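You operate a simulated robot arm through the tools that you are given. There is no shell and no other tool. Be economical: measure what you need, move in short steps, check, and stop when the job is done.

The job below is to be done with a simulated robot arm. You get a single attempt, and the scene is never put back.

TASK
Stand each marker in the block's hole of its own colour.
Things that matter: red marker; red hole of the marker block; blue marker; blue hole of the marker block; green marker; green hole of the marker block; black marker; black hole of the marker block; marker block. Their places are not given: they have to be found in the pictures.

Only the result counts: the job must be done as asked and must still hold three seconds after the hand-in. Knocking over, shifting, dropping, spilling or breaking anything else fails it.

THE ROBOT
A 7-joint arm with a two-finger parallel gripper, fixed in place. Base frame: the origin is at the foot of the arm, x ahead of it, y to its left, z up; the work surface is at about z = 800. Readings come in mm, rad, newtons and seconds.
With the tool pointing down near the work surface it reaches from about 300 to 700 mm from the base axis. Its first joint turns from -1.152 to 1.152 rad. Payload 1.57 kg.
The TCP is the grasp point between the finger pads, 30 mm short of the fingertips. In the tool frame z runs along the fingers and y along their closing line. The gripper opens to 110 mm. The fingers are 24 mm wide and 12 mm thick; the gripper's body (48 by 112 mm) begins 78 mm behind the TCP.
Orientation is that of the tool frame in the base frame, as a unit quaternion [w, x, y, z]. With the fingers straight down and closing along the base's y, the tool's x points along the base's -x, its y along +y and its z along -z.

THE INTERFACE
- The arm moves only by the tool send_rows. Its arguments are lists of equal length, an entry for each row: "offset": the shift along the tool's x, y, z in cm, a list of three; "dr": the turn, a rotation vector about the tool's x, y, z in degrees, a list of three. In form: {"offset": [[x, y, z], ...], "dr": [[ax, ay, az], ...]}. A call has 1 to 10 rows; each row shifts and turns the commanded pose from where the row before left it, along the tool's axes as they then stand. "fingers" is the opening, from 0 (shut) to 1 (fully open), set as the call begins (left out, the last holds). Each row takes 0.2 s and may step no farther than 50 mm and 0.15 rad from the row before; otherwise, or with a gripper value out of range, the whole call is refused. Where a pose cannot be reached the arm comes as near as it can. A force on the tool above 40 N (or 10 N above the force at the start of the call, whichever is more), or a blocked arm, ends the call early, and 0.2 s more pass. Each finger travels about 108 mm/s and halts on what it meets, pressing with about 30 N; the grip force reading is that of the motor and also rises with nothing between the fingers. The clock runs only during rows and for 0.2 s after the last one: add rows that do not move to give the fingers time. The reply holds the time, the measured pose of the TCP, the force on the tool along the base axes, the opening and the grip force, in the units named above and with some noise, and new pictures: "views" is both (left out), scene, wrist or none.
- Cameras (640 x 400 px; columns grow to the right, rows downward): "scene" is fixed at [160.9, -391.6, 1407.8]; the picture's right is [0.83, -0.56, 0.00], its down [-0.35, -0.51, -0.78] and it looks along [0.44, 0.65, -0.62] (base axes); focal length 376 px, centre (320, 200). "wrist" rides on the gripper at [-36, 0, -80] in the tool frame; the picture's right is [0.00, -1.00, 0.00], its down [0.97, 0.00, -0.24] and it looks along [0.24, 0.00, 0.97] (tool axes); focal length 218 px, centre (320, 200).
- pixel_to_xyz(camera, pixels): for up to 12 pixels [column, row] of the newest picture of that camera ("zoom" is the newest enlarged one), the place [x, y, z] in the base frame of the surface seen there, good to about 3 mm, but the place of the scene camera against the robot may be out by one fixed shift of up to 18 mm in any direction. It takes no simulated time.
- zoom(camera, box): a new picture of the part [left, top, right, bottom] of that camera's present view, enlarged. It takes no simulated time.
- hand_in(): hands the job in; it is judged then, once.

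Go step by step. Measure first, check grasps and placings, and put right what went wrong. The budget is 80 turns and 120 pictures, counting those below and the enlarged ones. Unless the task says otherwise, let go and move clear before handing in, and close with one line.

The tools are called after "Request:" as name(argument=value, ...) on one line, values as JSON. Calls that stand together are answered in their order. send_rows: Moves the arm, as the interface text tells. Its arguments: {"type":"object","properties":{"offset":{"type":"array"},"dr":{"type":"array"},"fingers":{"type":"number"},"views":{"type":"string","enum":["both","scene","wrist","none"]}},"required":["offset","dr"]} The other tools are called the same way: pixel_to_xyz (camera, pixels) gives the place of the surface under pixels of a picture; zoom (camera, box) takes an enlarged picture of a part of a camera's view; hand_in () hands the job in.

At the start:

```text
time_s: 0.0
tool_pos: [438.3, 152.4, 1025.1]
ee_rot: [0.0, 0.0, 1.0, 0.0]
force: [1.3, 0.2, -0.2]
opening: 110.0
gripper_force: 0.1
```

scene: 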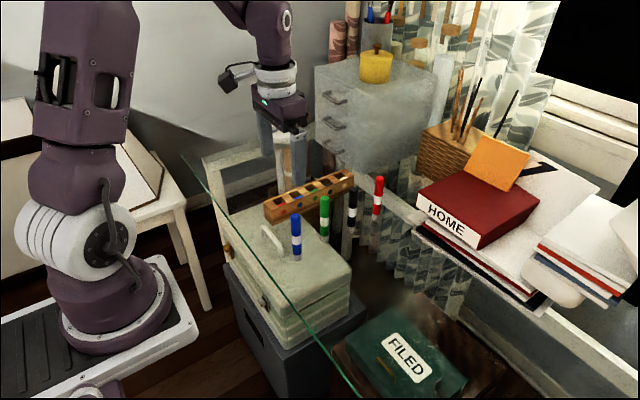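
wrist: 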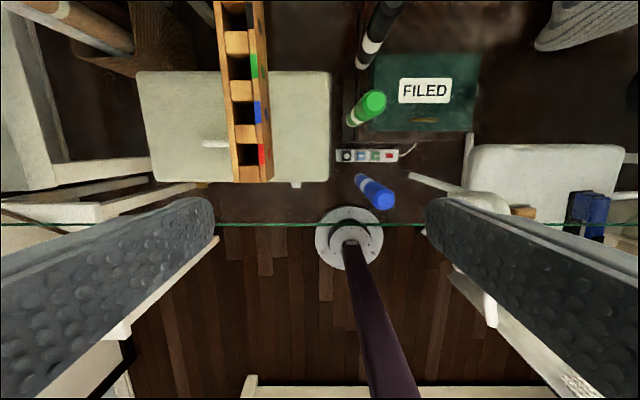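

The scene shows four upright markers (blue ~296,237, green ~324,218, black ~352,208, red ~377,195) on a glass top, and a wooden block around (310,195). I'll zoom in on both views.

Request:
zoom(camera="scene", box=[240, 150, 400, 270])

Request:
zoom(camera="wrist", box=[200, 0, 440, 230])

```text
3.33 times, centred on (320, 210) of scene
```

zoom: 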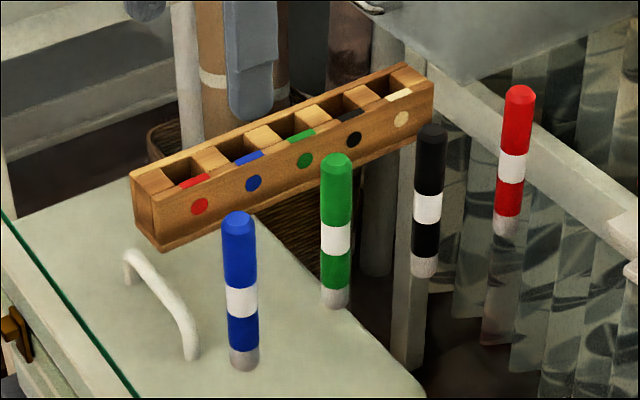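

```text
1.74 times, centred on (320, 115) of wrist
```

zoom: 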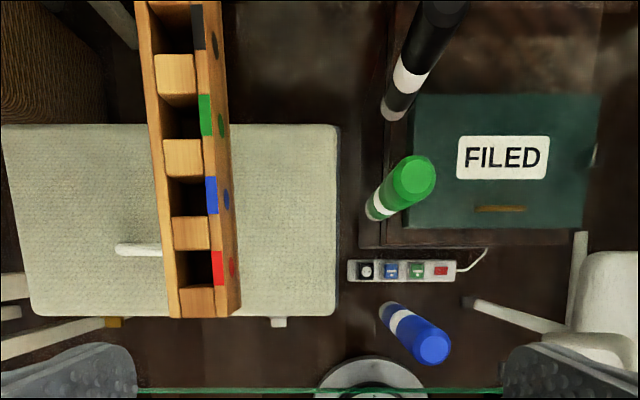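

The zooms show five holes in the block: red, blue, green, black, and one unused yellowish hole. The wrist camera has no fixed shift, so I'll measure from it.

Request:
pixel_to_xyz(camera="zoom", pixels=[[434, 349], [414, 176], [387, 312], [371, 212], [388, 112], [193, 300], [190, 232], [183, 158], [176, 75], [239, 310], [217, 268], [211, 196]])

Request:
pixel_to_xyz(camera="scene", pixels=[[299, 204], [324, 190], [347, 183], [369, 173], [301, 241], [324, 226], [346, 218], [368, 207], [379, 179], [352, 182], [325, 200], [296, 219]])

Request:
pixel_to_xyz(camera="zoom", pixels=[[160, 300], [212, 302], [150, 60], [203, 60], [200, 268], [186, 195], [181, 125], [172, 40], [228, 310], [205, 115], [197, 25], [410, 60]])

```text
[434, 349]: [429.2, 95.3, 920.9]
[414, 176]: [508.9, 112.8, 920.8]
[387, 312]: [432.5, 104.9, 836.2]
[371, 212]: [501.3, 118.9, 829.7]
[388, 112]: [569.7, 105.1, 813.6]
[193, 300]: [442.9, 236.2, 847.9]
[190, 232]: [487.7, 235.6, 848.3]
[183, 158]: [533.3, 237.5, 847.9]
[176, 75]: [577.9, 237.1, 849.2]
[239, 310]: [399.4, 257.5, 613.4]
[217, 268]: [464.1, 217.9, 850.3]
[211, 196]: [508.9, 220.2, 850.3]
```

```text
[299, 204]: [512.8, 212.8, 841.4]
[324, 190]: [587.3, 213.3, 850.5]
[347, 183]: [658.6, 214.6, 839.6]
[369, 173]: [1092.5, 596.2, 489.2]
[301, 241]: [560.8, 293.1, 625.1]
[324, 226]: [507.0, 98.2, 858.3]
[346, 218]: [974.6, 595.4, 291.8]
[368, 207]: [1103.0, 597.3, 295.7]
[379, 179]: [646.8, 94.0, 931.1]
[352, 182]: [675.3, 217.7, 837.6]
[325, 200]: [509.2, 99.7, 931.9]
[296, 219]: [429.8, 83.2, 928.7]
```

```text
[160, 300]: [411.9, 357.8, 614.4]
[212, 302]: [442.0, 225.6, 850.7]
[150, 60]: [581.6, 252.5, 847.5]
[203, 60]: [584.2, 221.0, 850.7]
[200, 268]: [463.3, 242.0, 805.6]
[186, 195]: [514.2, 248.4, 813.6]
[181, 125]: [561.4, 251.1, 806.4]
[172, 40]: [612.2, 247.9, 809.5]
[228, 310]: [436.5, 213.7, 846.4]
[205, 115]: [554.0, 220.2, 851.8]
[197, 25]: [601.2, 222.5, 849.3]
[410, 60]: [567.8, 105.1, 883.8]
```

From the wrist camera, blue is at about (429,94), green (509,113) and black (570,104), with tops near z 921. Holes are spaced about 46 mm along x at y≈237. I'll move +x to see red, black and the far holes.

Request:
send_rows(offset=[[-4, 0, 0], [-4, 0, 0], [-4, 0, 0], [0, 0, 0], [0, 0, 0]], dr=[[0, 0, 0], [0, 0, 0], [0, 0, 0], [0, 0, 0], [0, 0, 0]], views="wrist")

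```text
time_s: 1.2
tool_pos: [559.3, 153.8, 1026.1]
ee_rot: [0.0, -0.001, 1.0, 0.0]
force: [0.1, -0.1, 0.2]
opening: 110.0
gripper_force: 0.1
```

wrist: 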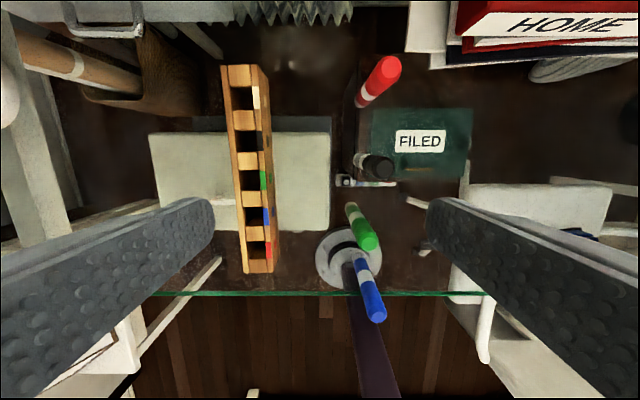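

Request:
zoom(camera="wrist", box=[330, 40, 430, 340])

Request:
zoom(camera="wrist", box=[190, 50, 310, 290])

```text
1.33 times, centred on (380, 190) of wrist
```

zoom: 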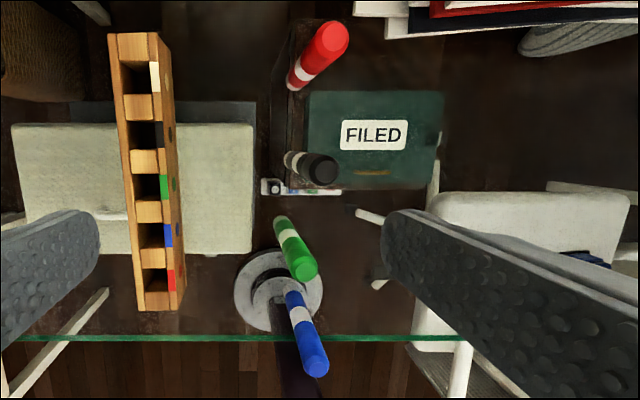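

```text
1.67 times, centred on (250, 170) of wrist
```

zoom: 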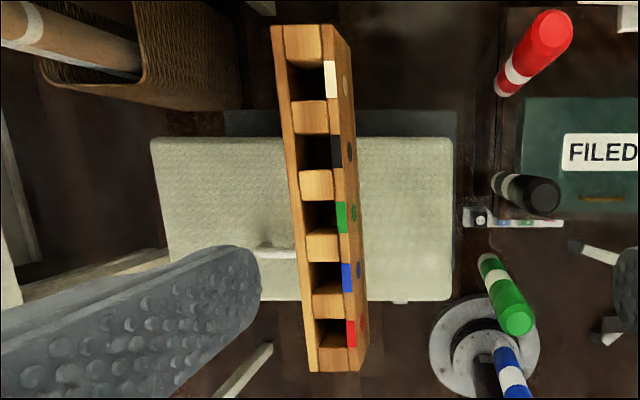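

Request:
pixel_to_xyz(camera="zoom", pixels=[[553, 28], [543, 196], [517, 319], [279, 40], [307, 360], [302, 42], [310, 117], [316, 185], [322, 245], [327, 301], [333, 354], [352, 335]])

Request:
pixel_to_xyz(camera="zoom", pixels=[[551, 12], [570, 30], [534, 37], [540, 180], [559, 197], [523, 195], [500, 313], [535, 316], [496, 92], [494, 183], [482, 258], [311, 368]])

Request:
pixel_to_xyz(camera="zoom", pixels=[[336, 153], [341, 217], [346, 278], [351, 333], [331, 80], [294, 167], [300, 232], [305, 290], [309, 340], [290, 100], [354, 368], [322, 30]])

```text
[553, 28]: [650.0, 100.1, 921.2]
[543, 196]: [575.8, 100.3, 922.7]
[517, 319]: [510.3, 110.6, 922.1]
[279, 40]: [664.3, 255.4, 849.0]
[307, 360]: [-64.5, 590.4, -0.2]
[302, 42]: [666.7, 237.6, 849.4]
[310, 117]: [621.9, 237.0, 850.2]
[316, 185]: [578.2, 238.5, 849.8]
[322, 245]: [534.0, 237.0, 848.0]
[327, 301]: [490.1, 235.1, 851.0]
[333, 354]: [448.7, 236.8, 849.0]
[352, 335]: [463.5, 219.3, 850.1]
```

```text
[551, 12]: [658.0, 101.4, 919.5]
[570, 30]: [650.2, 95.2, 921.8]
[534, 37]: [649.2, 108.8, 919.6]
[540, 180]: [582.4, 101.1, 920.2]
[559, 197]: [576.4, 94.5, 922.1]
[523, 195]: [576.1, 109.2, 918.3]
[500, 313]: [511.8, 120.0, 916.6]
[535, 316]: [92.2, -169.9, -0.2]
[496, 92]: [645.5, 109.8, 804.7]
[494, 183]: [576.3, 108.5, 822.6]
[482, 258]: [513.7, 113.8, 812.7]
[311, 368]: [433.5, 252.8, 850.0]
```

```text
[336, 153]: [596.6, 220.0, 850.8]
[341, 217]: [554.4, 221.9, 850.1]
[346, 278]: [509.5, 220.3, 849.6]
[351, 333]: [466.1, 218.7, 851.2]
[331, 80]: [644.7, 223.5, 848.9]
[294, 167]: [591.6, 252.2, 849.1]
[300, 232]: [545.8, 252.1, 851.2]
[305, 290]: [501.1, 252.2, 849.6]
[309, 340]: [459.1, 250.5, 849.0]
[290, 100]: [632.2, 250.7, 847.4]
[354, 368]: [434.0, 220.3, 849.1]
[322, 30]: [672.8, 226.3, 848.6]
```

The block lies along x. Hole centres are about x = 464.5, 509.5, 554.5 and 599.5 (red, blue, green, black) at y≈237, and marker tops are red (650,101), black (576,101) and green (510,113). I'll start with green: move above it and check before descending.

Request:
send_rows(offset=[[2.45, -2, 0], [2.4, -2, 0], [0, 0, 3], [0, 0, 3], [0, 0, 0], [0, 0, 0]], dr=[[0, 0, 0], [0, 0, 0], [0, 0, 0], [0, 0, 0], [0, 0, 0], [0, 0, 0]], views="wrist")

```text
time_s: 2.6
tool_pos: [512.1, 112.0, 965.7]
ee_rot: [0.0, 0.0, 1.0, 0.0]
force: [-1.3, 0.4, -0.1]
opening: 110.0
gripper_force: 0.1
```

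wrist: 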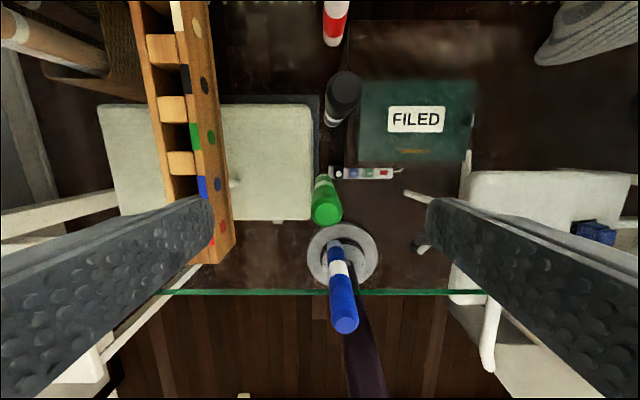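

Request:
pixel_to_xyz(camera="wrist", pixels=[[327, 213], [313, 213], [341, 213], [327, 223], [327, 204], [324, 180], [345, 87], [345, 326]])

```text
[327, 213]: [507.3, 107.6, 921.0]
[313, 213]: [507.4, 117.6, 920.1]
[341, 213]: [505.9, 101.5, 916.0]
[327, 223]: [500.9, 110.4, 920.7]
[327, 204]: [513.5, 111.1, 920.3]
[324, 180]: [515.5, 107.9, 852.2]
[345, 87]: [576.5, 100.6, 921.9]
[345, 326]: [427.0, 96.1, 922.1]
```

Green's centre is about (507.5,109). I'll correct by (-4,-3), descend to z≈888 and close.

Request:
send_rows(offset=[[0.35, -0.3, 0], [0, 0, 3], [0, 0, 3], [0, 0, 1.7], [0, 0, 0]], dr=[[0, 0, 0], [0, 0, 0], [0, 0, 0], [0, 0, 0], [0, 0, 0]], views="wrist")

Request:
send_rows(offset=[[0, 0, 0], [0, 0, 0], [0, 0, 0], [0, 0, 0]], dr=[[0, 0, 0], [0, 0, 0], [0, 0, 0], [0, 0, 0]], fingers=0)

```text
time_s: 3.8
tool_pos: [506.1, 107.7, 888.7]
ee_rot: [0.0, 0.0, 1.0, 0.0]
force: [-0.3, -0.6, 0.0]
opening: 110.1
gripper_force: 0.1
```

wrist: 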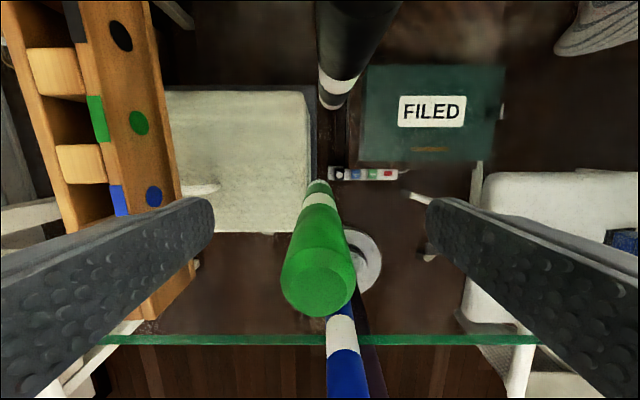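

```text
time_s: 4.8
tool_pos: [506.2, 108.1, 888.5]
ee_rot: [0.0, 0.001, 1.0, -0.001]
force: [-0.3, 1.2, 1.8]
opening: 18.2
gripper_force: 29.5
```

scene: 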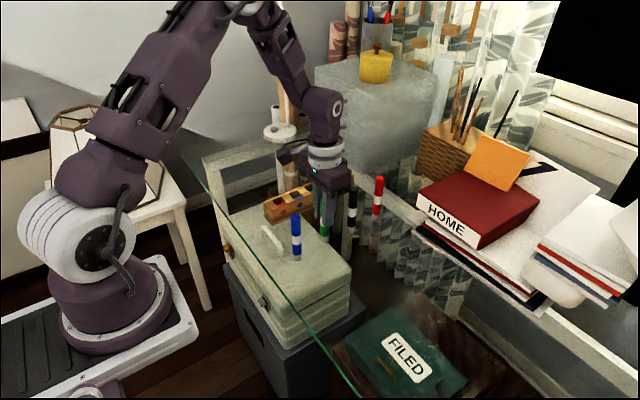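
wrist: 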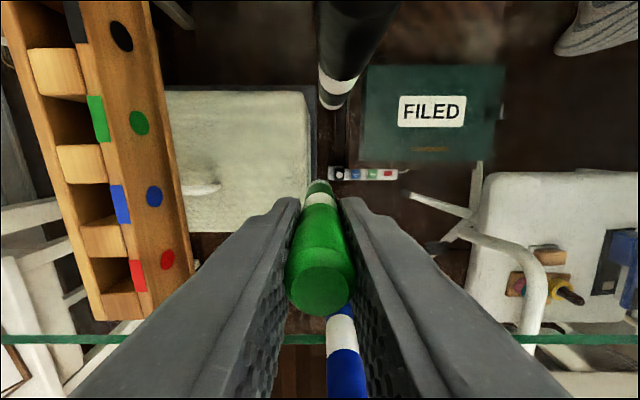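

Green is gripped with an opening of 18.2 mm. I'll lift 11 cm and check the hold.

Request:
send_rows(offset=[[0, 0, -2], [0, 0, -3], [0, 0, -3], [0, 0, -3], [0, 0, 0], [0, 0, 0]], dr=[[0, 0, 0], [0, 0, 0], [0, 0, 0], [0, 0, 0], [0, 0, 0], [0, 0, 0]], views="wrist")

Request:
pixel_to_xyz(camera="wrist", pixels=[[319, 285], [319, 262], [319, 308], [319, 235], [318, 200]])

```text
time_s: 6.2
tool_pos: [505.3, 109.5, 1000.1]
ee_rot: [0.0, 0.0, 1.0, 0.0]
force: [-0.1, 0.5, 0.1]
opening: 18.0
gripper_force: 29.5
```

wrist: 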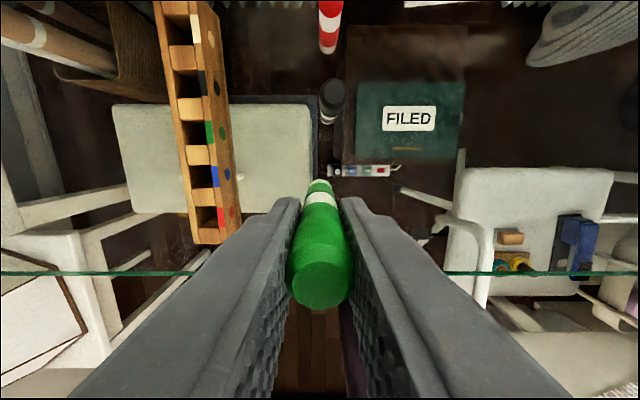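

```text
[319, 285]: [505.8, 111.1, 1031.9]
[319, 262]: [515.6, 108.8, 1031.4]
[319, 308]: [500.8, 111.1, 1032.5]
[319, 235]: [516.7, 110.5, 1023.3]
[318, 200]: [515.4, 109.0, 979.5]
```

Held firmly and vertical, with the marker centre about 1.5 mm ahead of the TCP. I'll move above the green hole, stop just above the block and look.

Request:
send_rows(offset=[[-1.57, 4.25, 0], [-1.57, 4.25, 0], [-1.57, 4.25, 0], [0, 0, 2], [0, 0, 1.5], [0, 0, 0], [0, 0, 0]], dr=[[0, 0, 0], [0, 0, 0], [0, 0, 0], [0, 0, 0], [0, 0, 0], [0, 0, 0], [0, 0, 0]])

Request:
zoom(camera="scene", box=[260, 120, 400, 240])

Request:
zoom(camera="wrist", box=[240, 60, 400, 320])

```text
time_s: 7.8
tool_pos: [555.1, 236.8, 964.5]
ee_rot: [-0.001, 0.0, 1.0, 0.0]
force: [0.3, 0.0, 0.0]
opening: 18.3
gripper_force: 30.2
```

scene: 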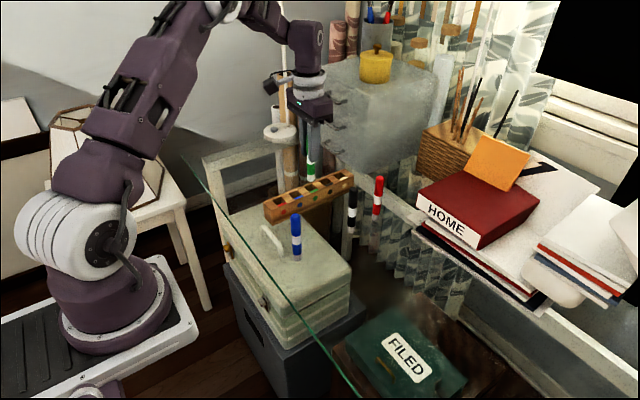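
wrist: 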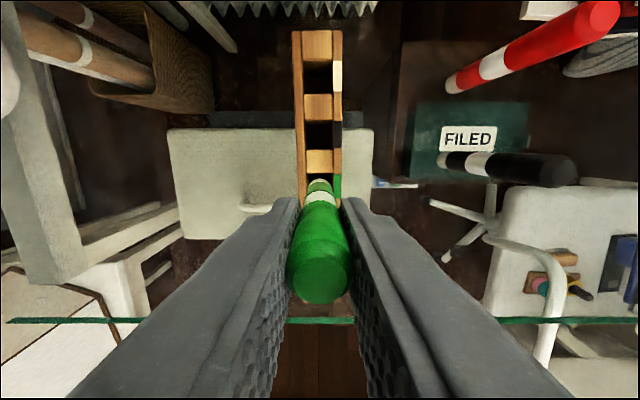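

```text
3.33 times, centred on (330, 180) of scene
```

zoom: 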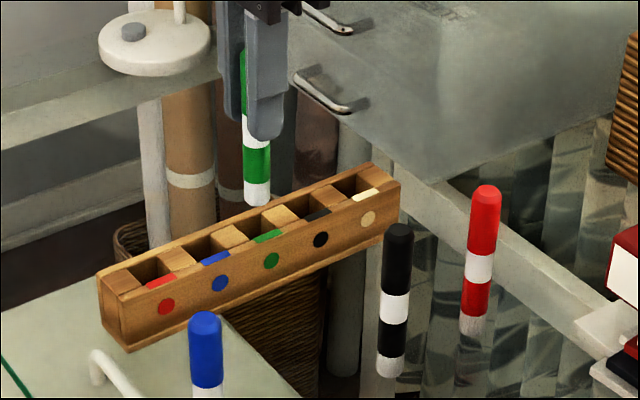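

```text
1.54 times, centred on (320, 190) of wrist
```

zoom: 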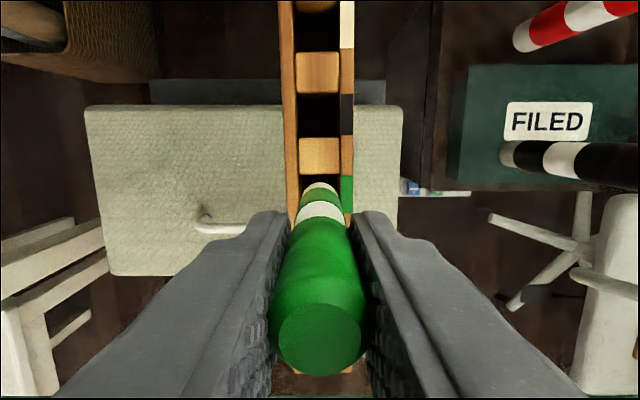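

The marker lies centred on the channel (column ~320 of the wrist view) and x matches the green hole. I'll lower it into the hole.

Request:
send_rows(offset=[[0, 0, 1.5], [0, 0, 1.5], [0, 0, 1.5], [0, 0, 1], [0, 0, 0]], dr=[[0, 0, 0], [0, 0, 0], [0, 0, 0], [0, 0, 0], [0, 0, 0]])

Request:
zoom(camera="scene", box=[260, 120, 400, 240])

```text
time_s: 9.0
tool_pos: [554.4, 235.5, 908.7]
ee_rot: [0.0, 0.0, 1.0, 0.0]
force: [0.3, 0.3, -0.6]
opening: 18.2
gripper_force: 29.4
```

scene: 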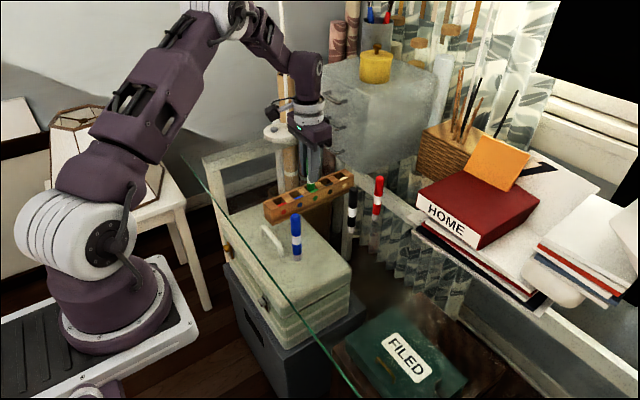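
wrist: 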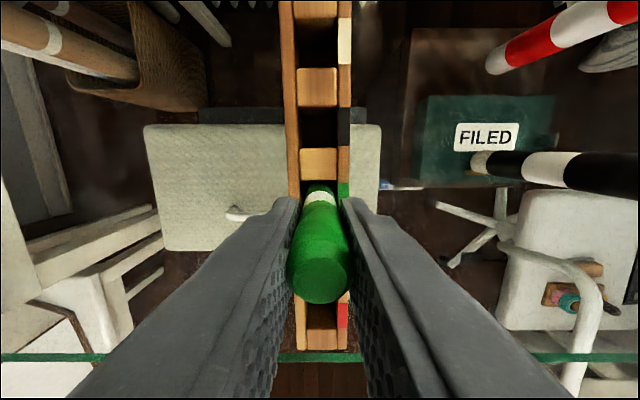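

```text
3.33 times, centred on (330, 180) of scene
```

zoom: 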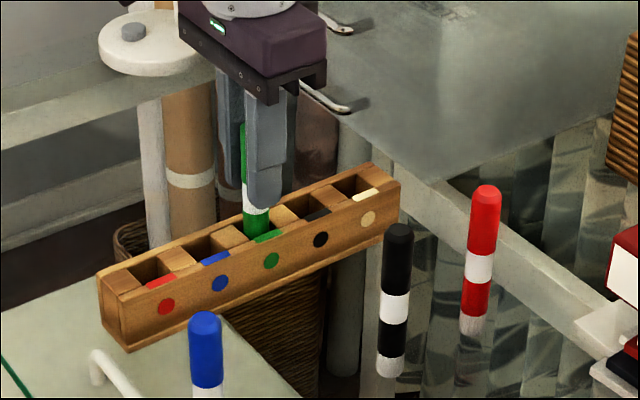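

It's in the hole with no contact force. I'll lower further in small steps and watch the force.

Request:
send_rows(offset=[[0, 0, 0.4], [0, 0, 0.3], [0, 0, 0.3], [0, 0, 0]], dr=[[0, 0, 0], [0, 0, 0], [0, 0, 0], [0, 0, 0]], views="none")

```text
time_s: 10.0
tool_pos: [553.6, 237.2, 899.0]
ee_rot: [0.001, 0.0, 1.0, 0.0]
force: [-3.7, -1.3, 18.8]
opening: 18.1
gripper_force: 29.9
```

There's 18.8 N of upward force at z 899, so the marker is on the hole floor. I'll ease up slightly, release and rise.

Request:
send_rows(offset=[[0, 0, -0.1], [0, 0, 0]], dr=[[0, 0, 0], [0, 0, 0]], views="none")

Request:
send_rows(offset=[[0, 0, 0], [0, 0, 0], [0, 0, 0], [0, 0, -3], [0, 0, -4], [0, 0, -4], [0, 0, 0]], dr=[[0, 0, 0], [0, 0, 0], [0, 0, 0], [0, 0, 0], [0, 0, 0], [0, 0, 0], [0, 0, 0]], fingers=1)

Request:
zoom(camera="scene", box=[260, 120, 400, 240])

```text
time_s: 10.6
tool_pos: [554.6, 236.6, 899.6]
ee_rot: [0.001, 0.0, 1.0, 0.0]
force: [1.9, 0.5, 11.8]
opening: 18.4
gripper_force: 29.9
```

```text
time_s: 12.2
tool_pos: [553.2, 235.2, 1008.9]
ee_rot: [-0.001, 0.0, 1.0, 0.0]
force: [0.6, -0.2, -0.4]
opening: 110.1
gripper_force: 0.1
```

scene: 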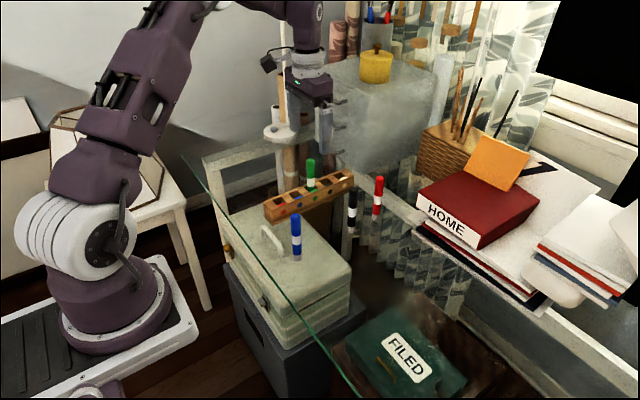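
wrist: 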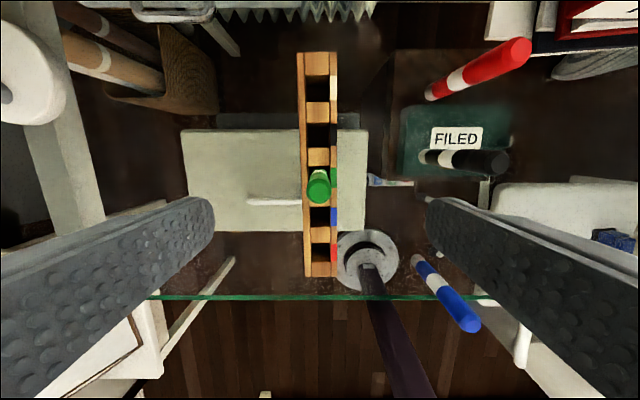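

```text
3.33 times, centred on (330, 180) of scene
```

zoom: 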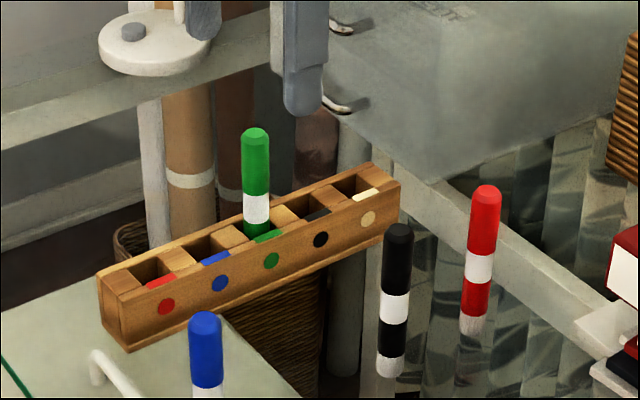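

Green stands upright in its hole and the block hasn't shifted. Next is black, near (576,101); I'll hover above it and measure.

Request:
send_rows(offset=[[-0.7, -4.5, 0], [-0.8, -4.5, 0], [-0.8, -4.5, 0], [0, 0, 4], [0, 0, 0], [0, 0, 0]], dr=[[0, 0, 0], [0, 0, 0], [0, 0, 0], [0, 0, 0], [0, 0, 0], [0, 0, 0]], views="wrist")

Request:
zoom(camera="wrist", box=[270, 160, 370, 240])

```text
time_s: 13.6
tool_pos: [576.5, 101.2, 967.9]
ee_rot: [0.0, 0.0, 1.0, 0.0]
force: [-0.2, -0.5, 0.7]
opening: 109.9
gripper_force: 0.0
```

wrist: 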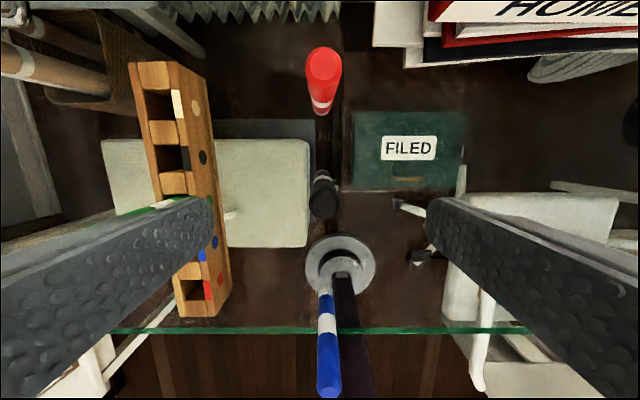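

```text
5.00 times, centred on (320, 200) of wrist
```

zoom: 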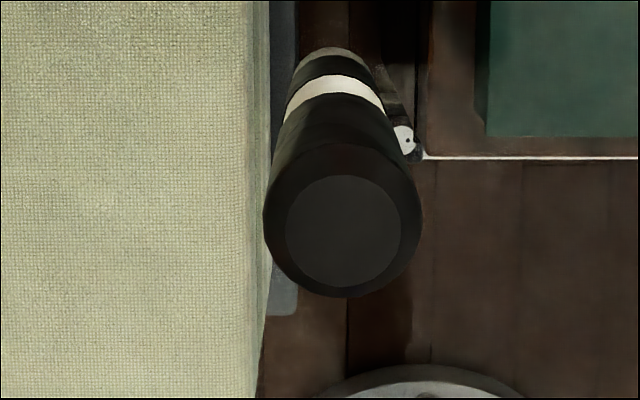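

Request:
pixel_to_xyz(camera="zoom", pixels=[[343, 230], [290, 230], [397, 230], [343, 180], [343, 282]])

Request:
pixel_to_xyz(camera="wrist", pixels=[[324, 64], [324, 84], [308, 70], [340, 70], [328, 382]])

```text
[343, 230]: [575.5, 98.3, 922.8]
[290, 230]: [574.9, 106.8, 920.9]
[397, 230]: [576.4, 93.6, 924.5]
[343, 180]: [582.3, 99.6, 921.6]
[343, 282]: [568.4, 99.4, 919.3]
```

```text
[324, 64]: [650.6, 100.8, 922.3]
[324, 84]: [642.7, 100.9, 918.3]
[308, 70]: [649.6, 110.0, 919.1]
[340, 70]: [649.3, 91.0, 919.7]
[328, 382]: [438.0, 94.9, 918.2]
```

Black's centre is at (575.5,99). I'll correct, descend and grip.

Request:
send_rows(offset=[[0.1, -0.27, 0], [0, 0, 3], [0, 0, 3], [0, 0, 2.1], [0, 0, 0]], dr=[[0, 0, 0], [0, 0, 0], [0, 0, 0], [0, 0, 0], [0, 0, 0]], views="wrist")

Request:
send_rows(offset=[[0, 0, 0], [0, 0, 0], [0, 0, 0], [0, 0, 0]], dr=[[0, 0, 0], [0, 0, 0], [0, 0, 0], [0, 0, 0]], fingers=0, views="none")

Request:
send_rows(offset=[[0, 0, -2], [0, 0, -4], [0, 0, -4], [0, 0, -4], [0, 0, 0], [0, 0, 0]], dr=[[0, 0, 0], [0, 0, 0], [0, 0, 0], [0, 0, 0], [0, 0, 0], [0, 0, 0]])

```text
time_s: 14.8
tool_pos: [576.9, 99.1, 887.9]
ee_rot: [-0.001, 0.0, 1.0, 0.0]
force: [-0.5, -0.3, 0.4]
opening: 110.2
gripper_force: 0.0
```

wrist: 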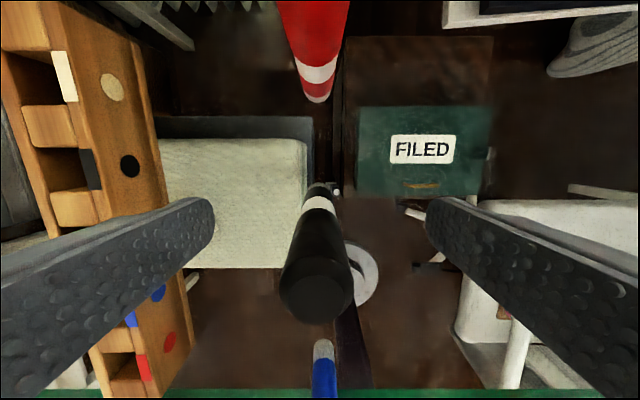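

```text
time_s: 15.8
tool_pos: [577.3, 98.4, 886.9]
ee_rot: [0.0, 0.0, 1.0, 0.0]
force: [0.2, -0.2, 0.2]
opening: 17.9
gripper_force: 30.0
```

```text
time_s: 17.2
tool_pos: [577.4, 98.4, 1028.8]
ee_rot: [0.0, 0.001, 1.0, 0.0]
force: [0.3, -0.8, -1.5]
opening: 18.3
gripper_force: 30.1
```

scene: 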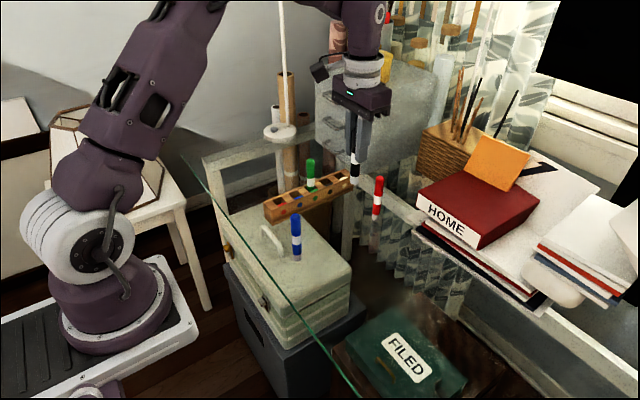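
wrist: 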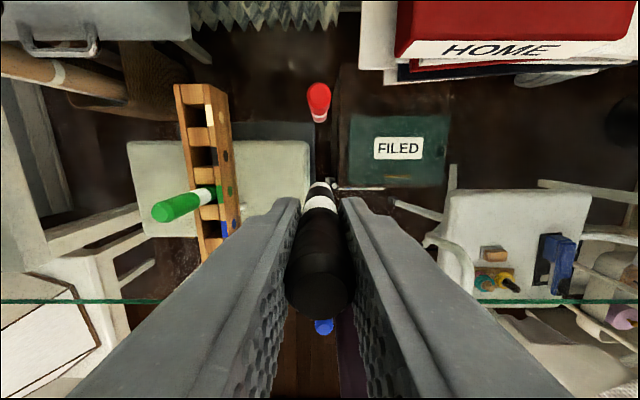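

Black is held (18.3 mm). I'll move above the black hole (599.5,237), lower to just above the block and check.

Request:
send_rows(offset=[[-1.2, 3.44, 0], [-1.2, 3.44, 0], [0, 3.44, 0], [0, 3.44, 0], [0, 0, 3], [0, 0, 3], [0, 0, 0], [0, 0, 0]], dr=[[0, 0, 0], [0, 0, 0], [0, 0, 0], [0, 0, 0], [0, 0, 0], [0, 0, 0], [0, 0, 0], [0, 0, 0]])

Request:
zoom(camera="scene", box=[260, 120, 400, 240])

Request:
pixel_to_xyz(camera="wrist", pixels=[[319, 285], [319, 265], [319, 310], [319, 235], [318, 210]])

```text
time_s: 19.0
tool_pos: [597.4, 236.0, 969.4]
ee_rot: [0.0, 0.0, 1.0, 0.001]
force: [0.2, -1.0, 0.2]
opening: 18.3
gripper_force: 30.3
```

scene: 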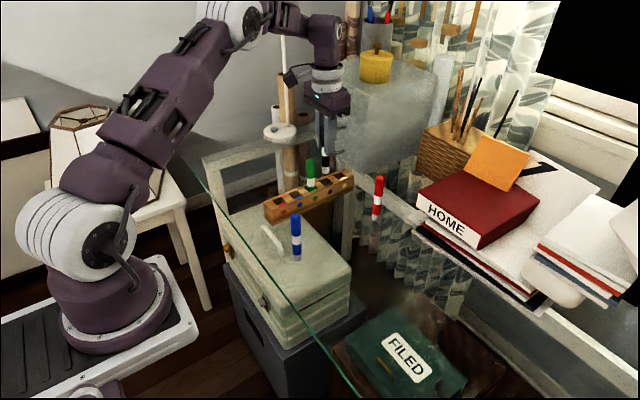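
wrist: 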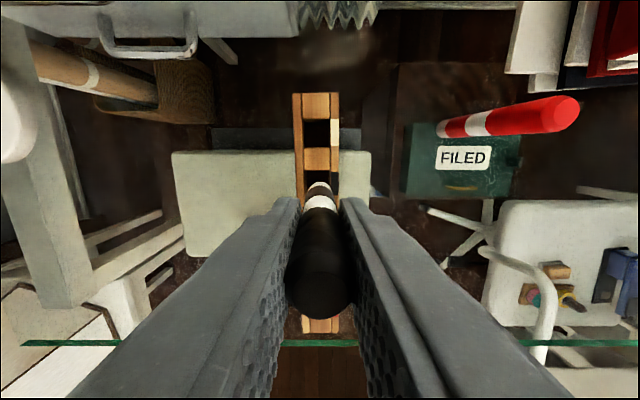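

```text
3.33 times, centred on (330, 180) of scene
```

zoom: 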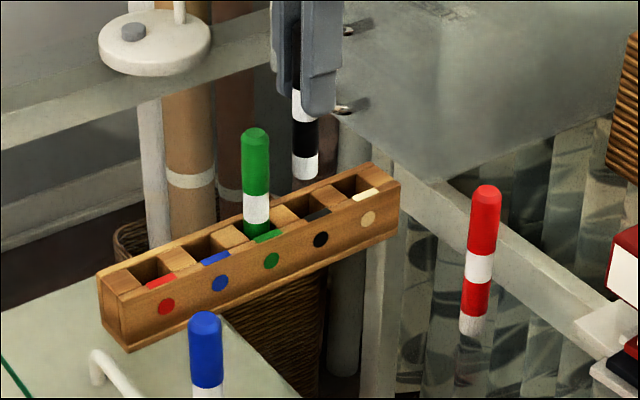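

```text
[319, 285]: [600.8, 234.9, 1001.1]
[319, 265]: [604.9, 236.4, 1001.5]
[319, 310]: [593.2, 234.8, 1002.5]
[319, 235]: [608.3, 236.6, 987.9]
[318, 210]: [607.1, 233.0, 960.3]
```

The marker centre is about x 599 and aligned with the channel. I'll lower it in.

Request:
send_rows(offset=[[0, 0, 1.5], [0, 0, 1.5], [0, 0, 1.5], [0, 0, 1], [0, 0, 0.7], [0, 0, 0.4], [0, 0, 0.3], [0, 0, 0]], dr=[[0, 0, 0], [0, 0, 0], [0, 0, 0], [0, 0, 0], [0, 0, 0], [0, 0, 0], [0, 0, 0], [0, 0, 0]])

Request:
zoom(camera="scene", box=[260, 120, 400, 240])

```text
time_s: 20.8
tool_pos: [600.3, 235.4, 898.9]
ee_rot: [0.0, 0.0, 1.0, 0.0]
force: [0.4, 0.4, -0.2]
opening: 18.1
gripper_force: 30.0
```

scene: 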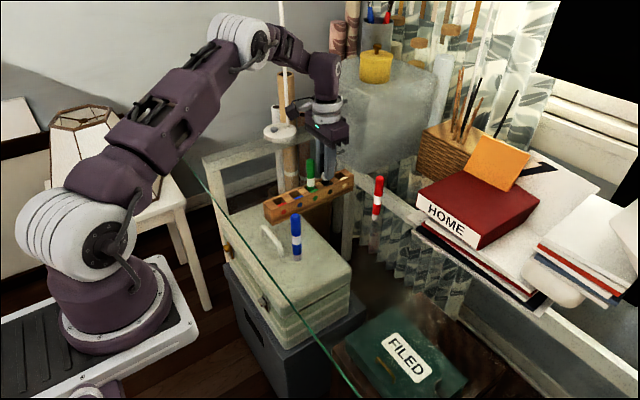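
wrist: 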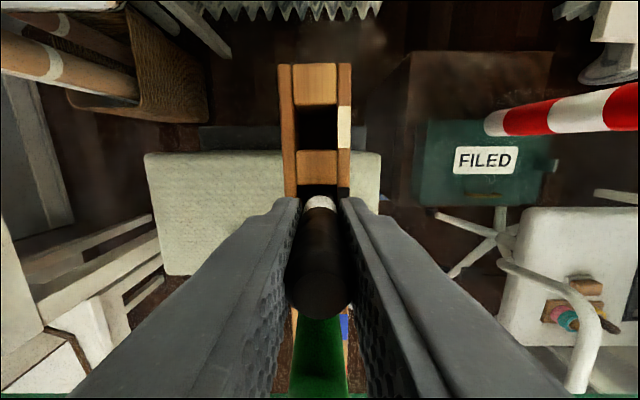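

```text
3.33 times, centred on (330, 180) of scene
```

zoom: 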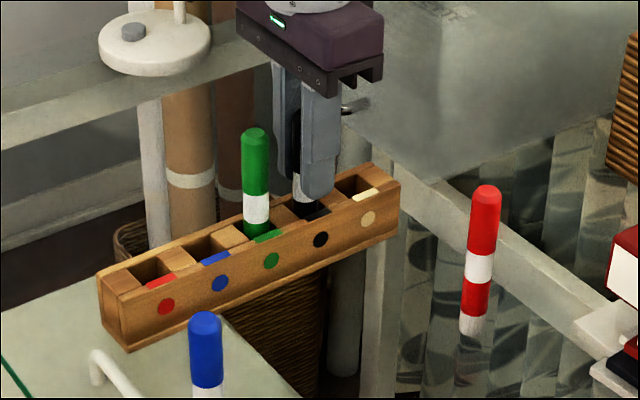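

Black is in with no contact yet, so the floor is slightly lower. I'll nudge down 2 mm, release and rise.

Request:
send_rows(offset=[[0, 0, 0.1], [0, 0, 0.1], [0, 0, 0]], dr=[[0, 0, 0], [0, 0, 0], [0, 0, 0]], views="none")

Request:
send_rows(offset=[[0, 0, 0], [0, 0, 0], [0, 0, 0], [0, 0, -3], [0, 0, -4], [0, 0, -4], [0, 0, 0]], dr=[[0, 0, 0], [0, 0, 0], [0, 0, 0], [0, 0, 0], [0, 0, 0], [0, 0, 0], [0, 0, 0]], fingers=1, views="scene")

Request:
zoom(camera="scene", box=[260, 120, 400, 240])

```text
time_s: 21.6
tool_pos: [599.8, 236.2, 896.1]
ee_rot: [0.001, 0.0, 1.0, 0.0]
force: [0.6, 0.4, -0.2]
opening: 18.0
gripper_force: 29.5
```

```text
time_s: 23.2
tool_pos: [599.5, 237.5, 1008.5]
ee_rot: [0.0, 0.0, 1.0, 0.0]
force: [0.8, 0.7, -0.9]
opening: 110.3
gripper_force: 0.2
```

scene: 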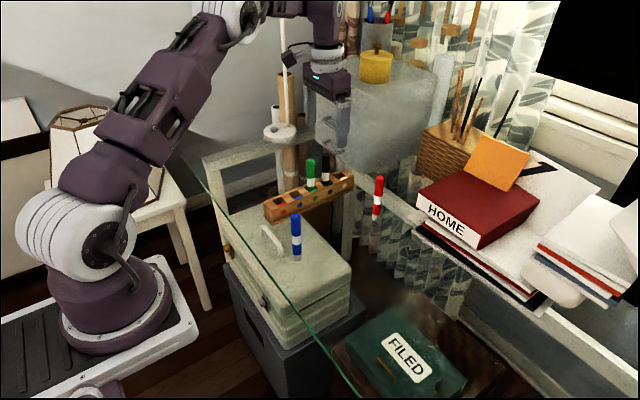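

```text
3.33 times, centred on (330, 180) of scene
```

zoom: 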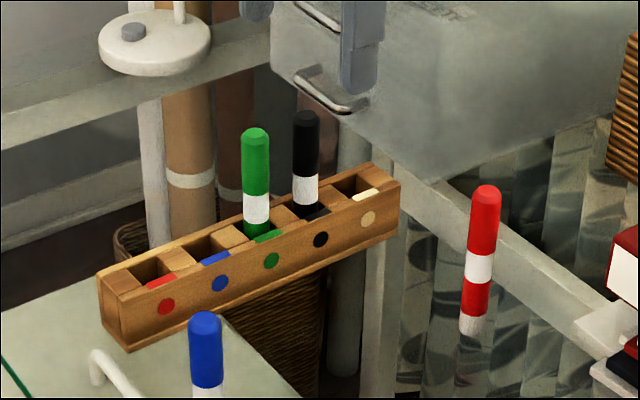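

Black stands next to green. Now red, near (650,100.5): hover above it and measure.

Request:
send_rows(offset=[[-1.25, -3.4, 0], [-1.25, -3.4, 0], [-1.25, -3.4, 0], [-1.25, -3.4, 0], [0, 0, 4], [0, 0, 0], [0, 0, 0]], dr=[[0, 0, 0], [0, 0, 0], [0, 0, 0], [0, 0, 0], [0, 0, 0], [0, 0, 0], [0, 0, 0]], views="wrist")

Request:
zoom(camera="wrist", box=[270, 160, 370, 240])

```text
time_s: 24.8
tool_pos: [650.1, 99.9, 967.3]
ee_rot: [0.0, -0.001, 1.0, 0.0]
force: [-0.7, -0.2, -0.3]
opening: 109.9
gripper_force: 0.1
```

wrist: 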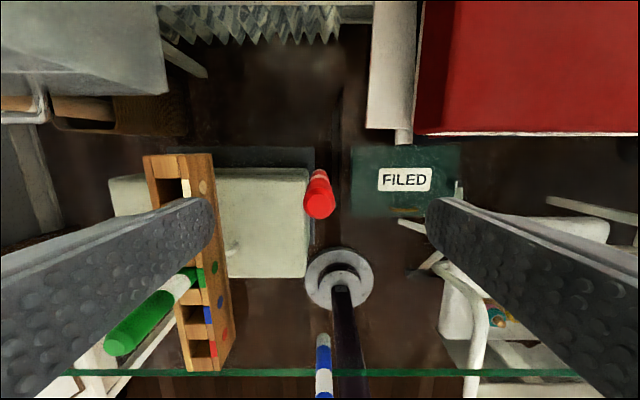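

```text
5.00 times, centred on (320, 200) of wrist
```

zoom: 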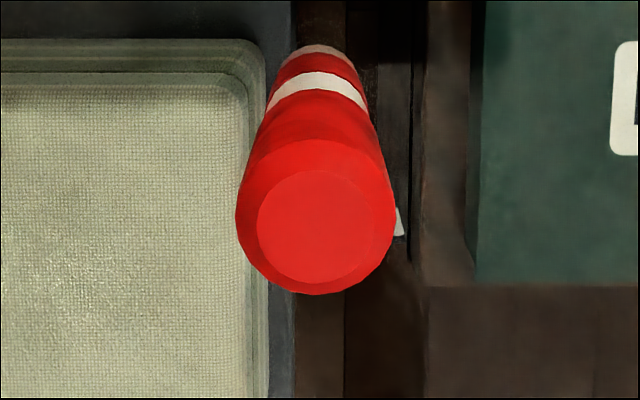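

Red's centre (zoom 316,226) is right under the TCP. I'll check the heights of the nearby white strip and red book before descending.

Request:
pixel_to_xyz(camera="wrist", pixels=[[390, 110], [430, 125], [500, 125], [550, 200], [319, 205], [480, 132]])

```text
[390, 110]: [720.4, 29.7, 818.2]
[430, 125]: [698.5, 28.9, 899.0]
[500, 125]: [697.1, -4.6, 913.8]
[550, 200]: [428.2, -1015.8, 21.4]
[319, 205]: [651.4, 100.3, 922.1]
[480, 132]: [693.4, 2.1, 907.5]
```

The book's edge is at x≈692, clear of the fingers. I'll narrow the opening to 0.6 for margin and descend.

Request:
send_rows(offset=[[0, 0, 0], [0, 0, 0], [0, 0, 3], [0, 0, 3], [0, 0, 1.9], [0, 0, 0]], dr=[[0, 0, 0], [0, 0, 0], [0, 0, 0], [0, 0, 0], [0, 0, 0], [0, 0, 0]], fingers=0.6, views="none")

Request:
send_rows(offset=[[0, 0, 0], [0, 0, 0], [0, 0, 0], [0, 0, 0]], dr=[[0, 0, 0], [0, 0, 0], [0, 0, 0], [0, 0, 0]], fingers=0, views="wrist")

Request:
send_rows(offset=[[0, 0, -2], [0, 0, -4], [0, 0, -4], [0, 0, -4], [0, 0, 0], [0, 0, 0]], dr=[[0, 0, 0], [0, 0, 0], [0, 0, 0], [0, 0, 0], [0, 0, 0], [0, 0, 0]])

Request:
pixel_to_xyz(camera="wrist", pixels=[[319, 285], [319, 265], [319, 310], [319, 235], [318, 210]])

```text
time_s: 26.2
tool_pos: [650.5, 101.1, 888.3]
ee_rot: [0.0, 0.0, 1.0, 0.0]
force: [1.1, 0.1, -0.6]
opening: 66.1
gripper_force: 0.0
```

```text
time_s: 27.2
tool_pos: [649.9, 101.0, 888.5]
ee_rot: [0.0, 0.0, 1.0, 0.001]
force: [0.6, -0.1, -0.2]
opening: 18.0
gripper_force: 30.6
```

wrist: 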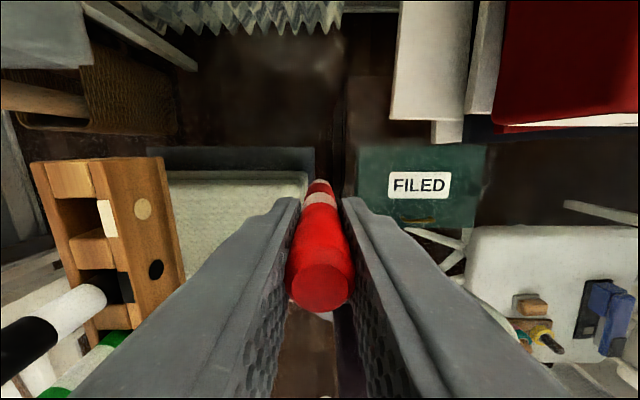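

```text
time_s: 28.6
tool_pos: [651.3, 101.2, 1026.4]
ee_rot: [0.0, -0.001, 1.0, 0.0]
force: [0.1, 0.4, 0.1]
opening: 17.9
gripper_force: 30.2
```

scene: 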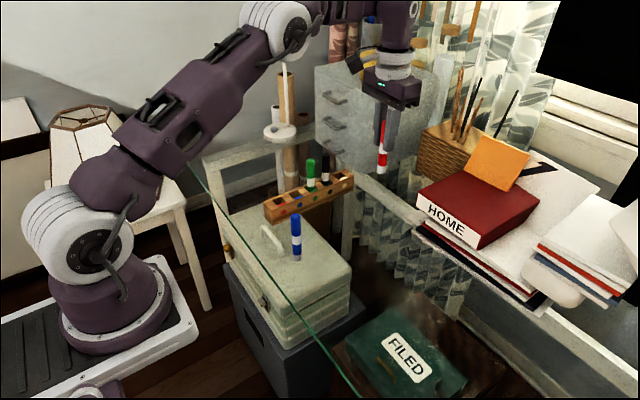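
wrist: 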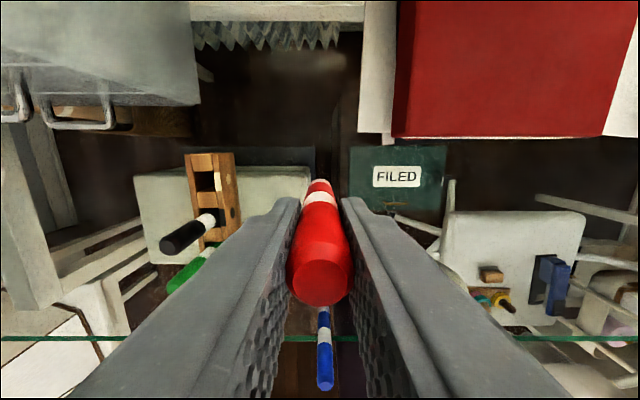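

```text
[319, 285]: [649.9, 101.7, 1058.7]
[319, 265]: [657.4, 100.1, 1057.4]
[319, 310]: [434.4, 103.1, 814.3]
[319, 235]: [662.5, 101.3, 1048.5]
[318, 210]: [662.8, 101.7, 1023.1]
```

Red is held about 2 mm ahead of the TCP. I'll move it over to the red hole, x first and then y, clear of everything, and stop above the block.

Request:
send_rows(offset=[[4.67, 0, 0], [4.67, 0, 0], [4.67, 0, 0], [4.67, 0, 0], [0, 4.53, 0], [0, 4.53, 0], [0, 4.54, 0], [0, 0, 3], [0, 0, 3], [0, 0, 0]], dr=[[0, 0, 0], [0, 0, 0], [0, 0, 0], [0, 0, 0], [0, 0, 0], [0, 0, 0], [0, 0, 0], [0, 0, 0], [0, 0, 0], [0, 0, 0]])

Request:
zoom(camera="scene", box=[230, 130, 370, 250])

Request:
pixel_to_xyz(camera="wrist", pixels=[[319, 285], [319, 265], [319, 300], [319, 235], [318, 210]])

```text
time_s: 30.8
tool_pos: [463.4, 236.3, 967.8]
ee_rot: [-0.001, 0.0, 1.0, 0.001]
force: [1.0, -1.0, -0.1]
opening: 17.9
gripper_force: 29.9
```

scene: 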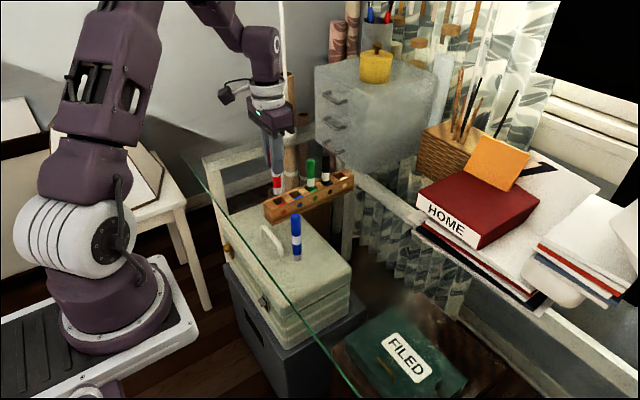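
wrist: 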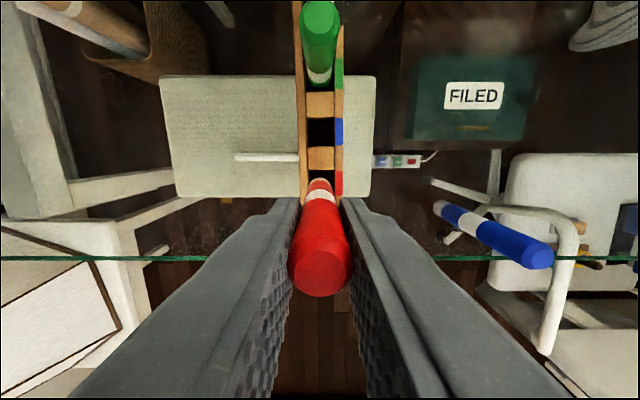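

```text
3.33 times, centred on (300, 190) of scene
```

zoom: 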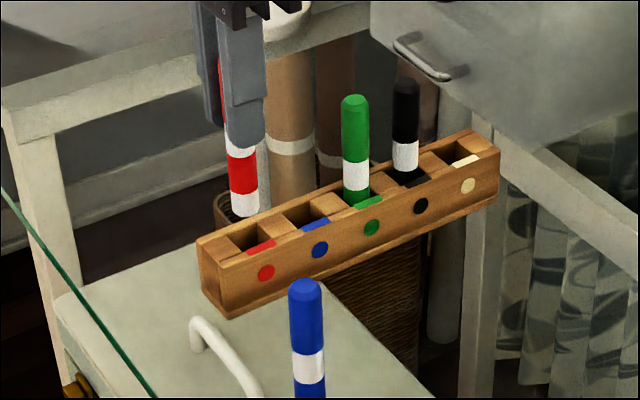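

```text
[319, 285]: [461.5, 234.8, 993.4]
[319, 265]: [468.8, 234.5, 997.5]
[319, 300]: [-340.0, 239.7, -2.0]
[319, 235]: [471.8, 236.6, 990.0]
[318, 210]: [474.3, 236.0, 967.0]
```

Red is over its hole, with x about 464 and the channel about 1 mm to the right. I'll shift 1 mm and lower.

Request:
send_rows(offset=[[0, -0.1, 0], [0, 0, 1.5], [0, 0, 1.5], [0, 0, 1.5], [0, 0, 1], [0, 0, 0.7], [0, 0, 0.4], [0, 0, 0.4], [0, 0, 0]], dr=[[0, 0, 0], [0, 0, 0], [0, 0, 0], [0, 0, 0], [0, 0, 0], [0, 0, 0], [0, 0, 0], [0, 0, 0], [0, 0, 0]])

Request:
zoom(camera="scene", box=[230, 130, 370, 250])

```text
time_s: 32.8
tool_pos: [464.5, 235.8, 897.2]
ee_rot: [0.002, 0.0, 1.0, 0.001]
force: [3.5, -0.9, 26.1]
opening: 18.4
gripper_force: 30.1
```

scene: 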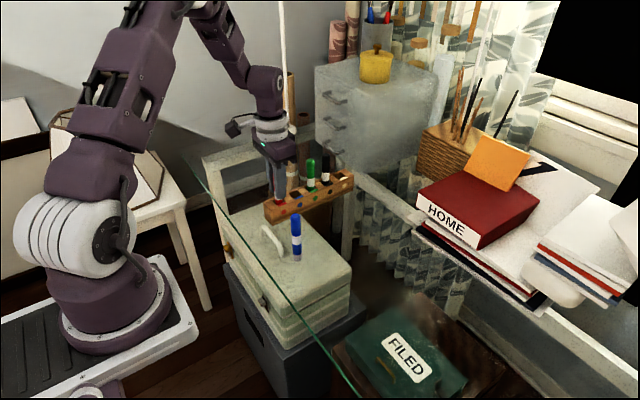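
wrist: 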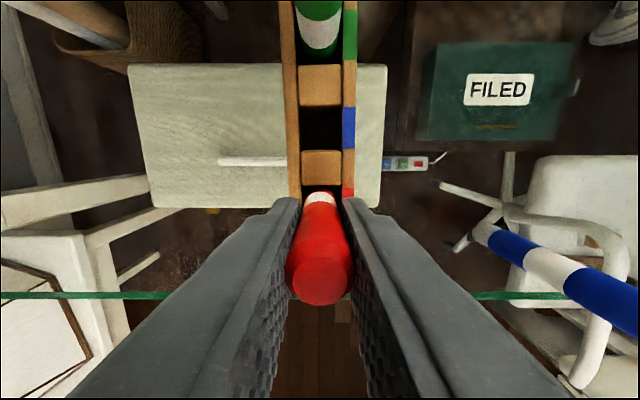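

```text
3.33 times, centred on (300, 190) of scene
```

zoom: 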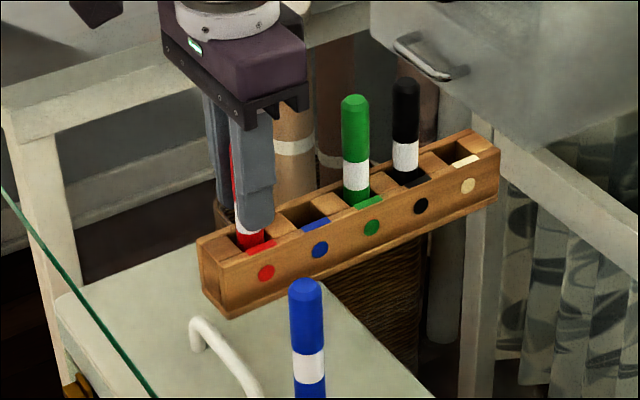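

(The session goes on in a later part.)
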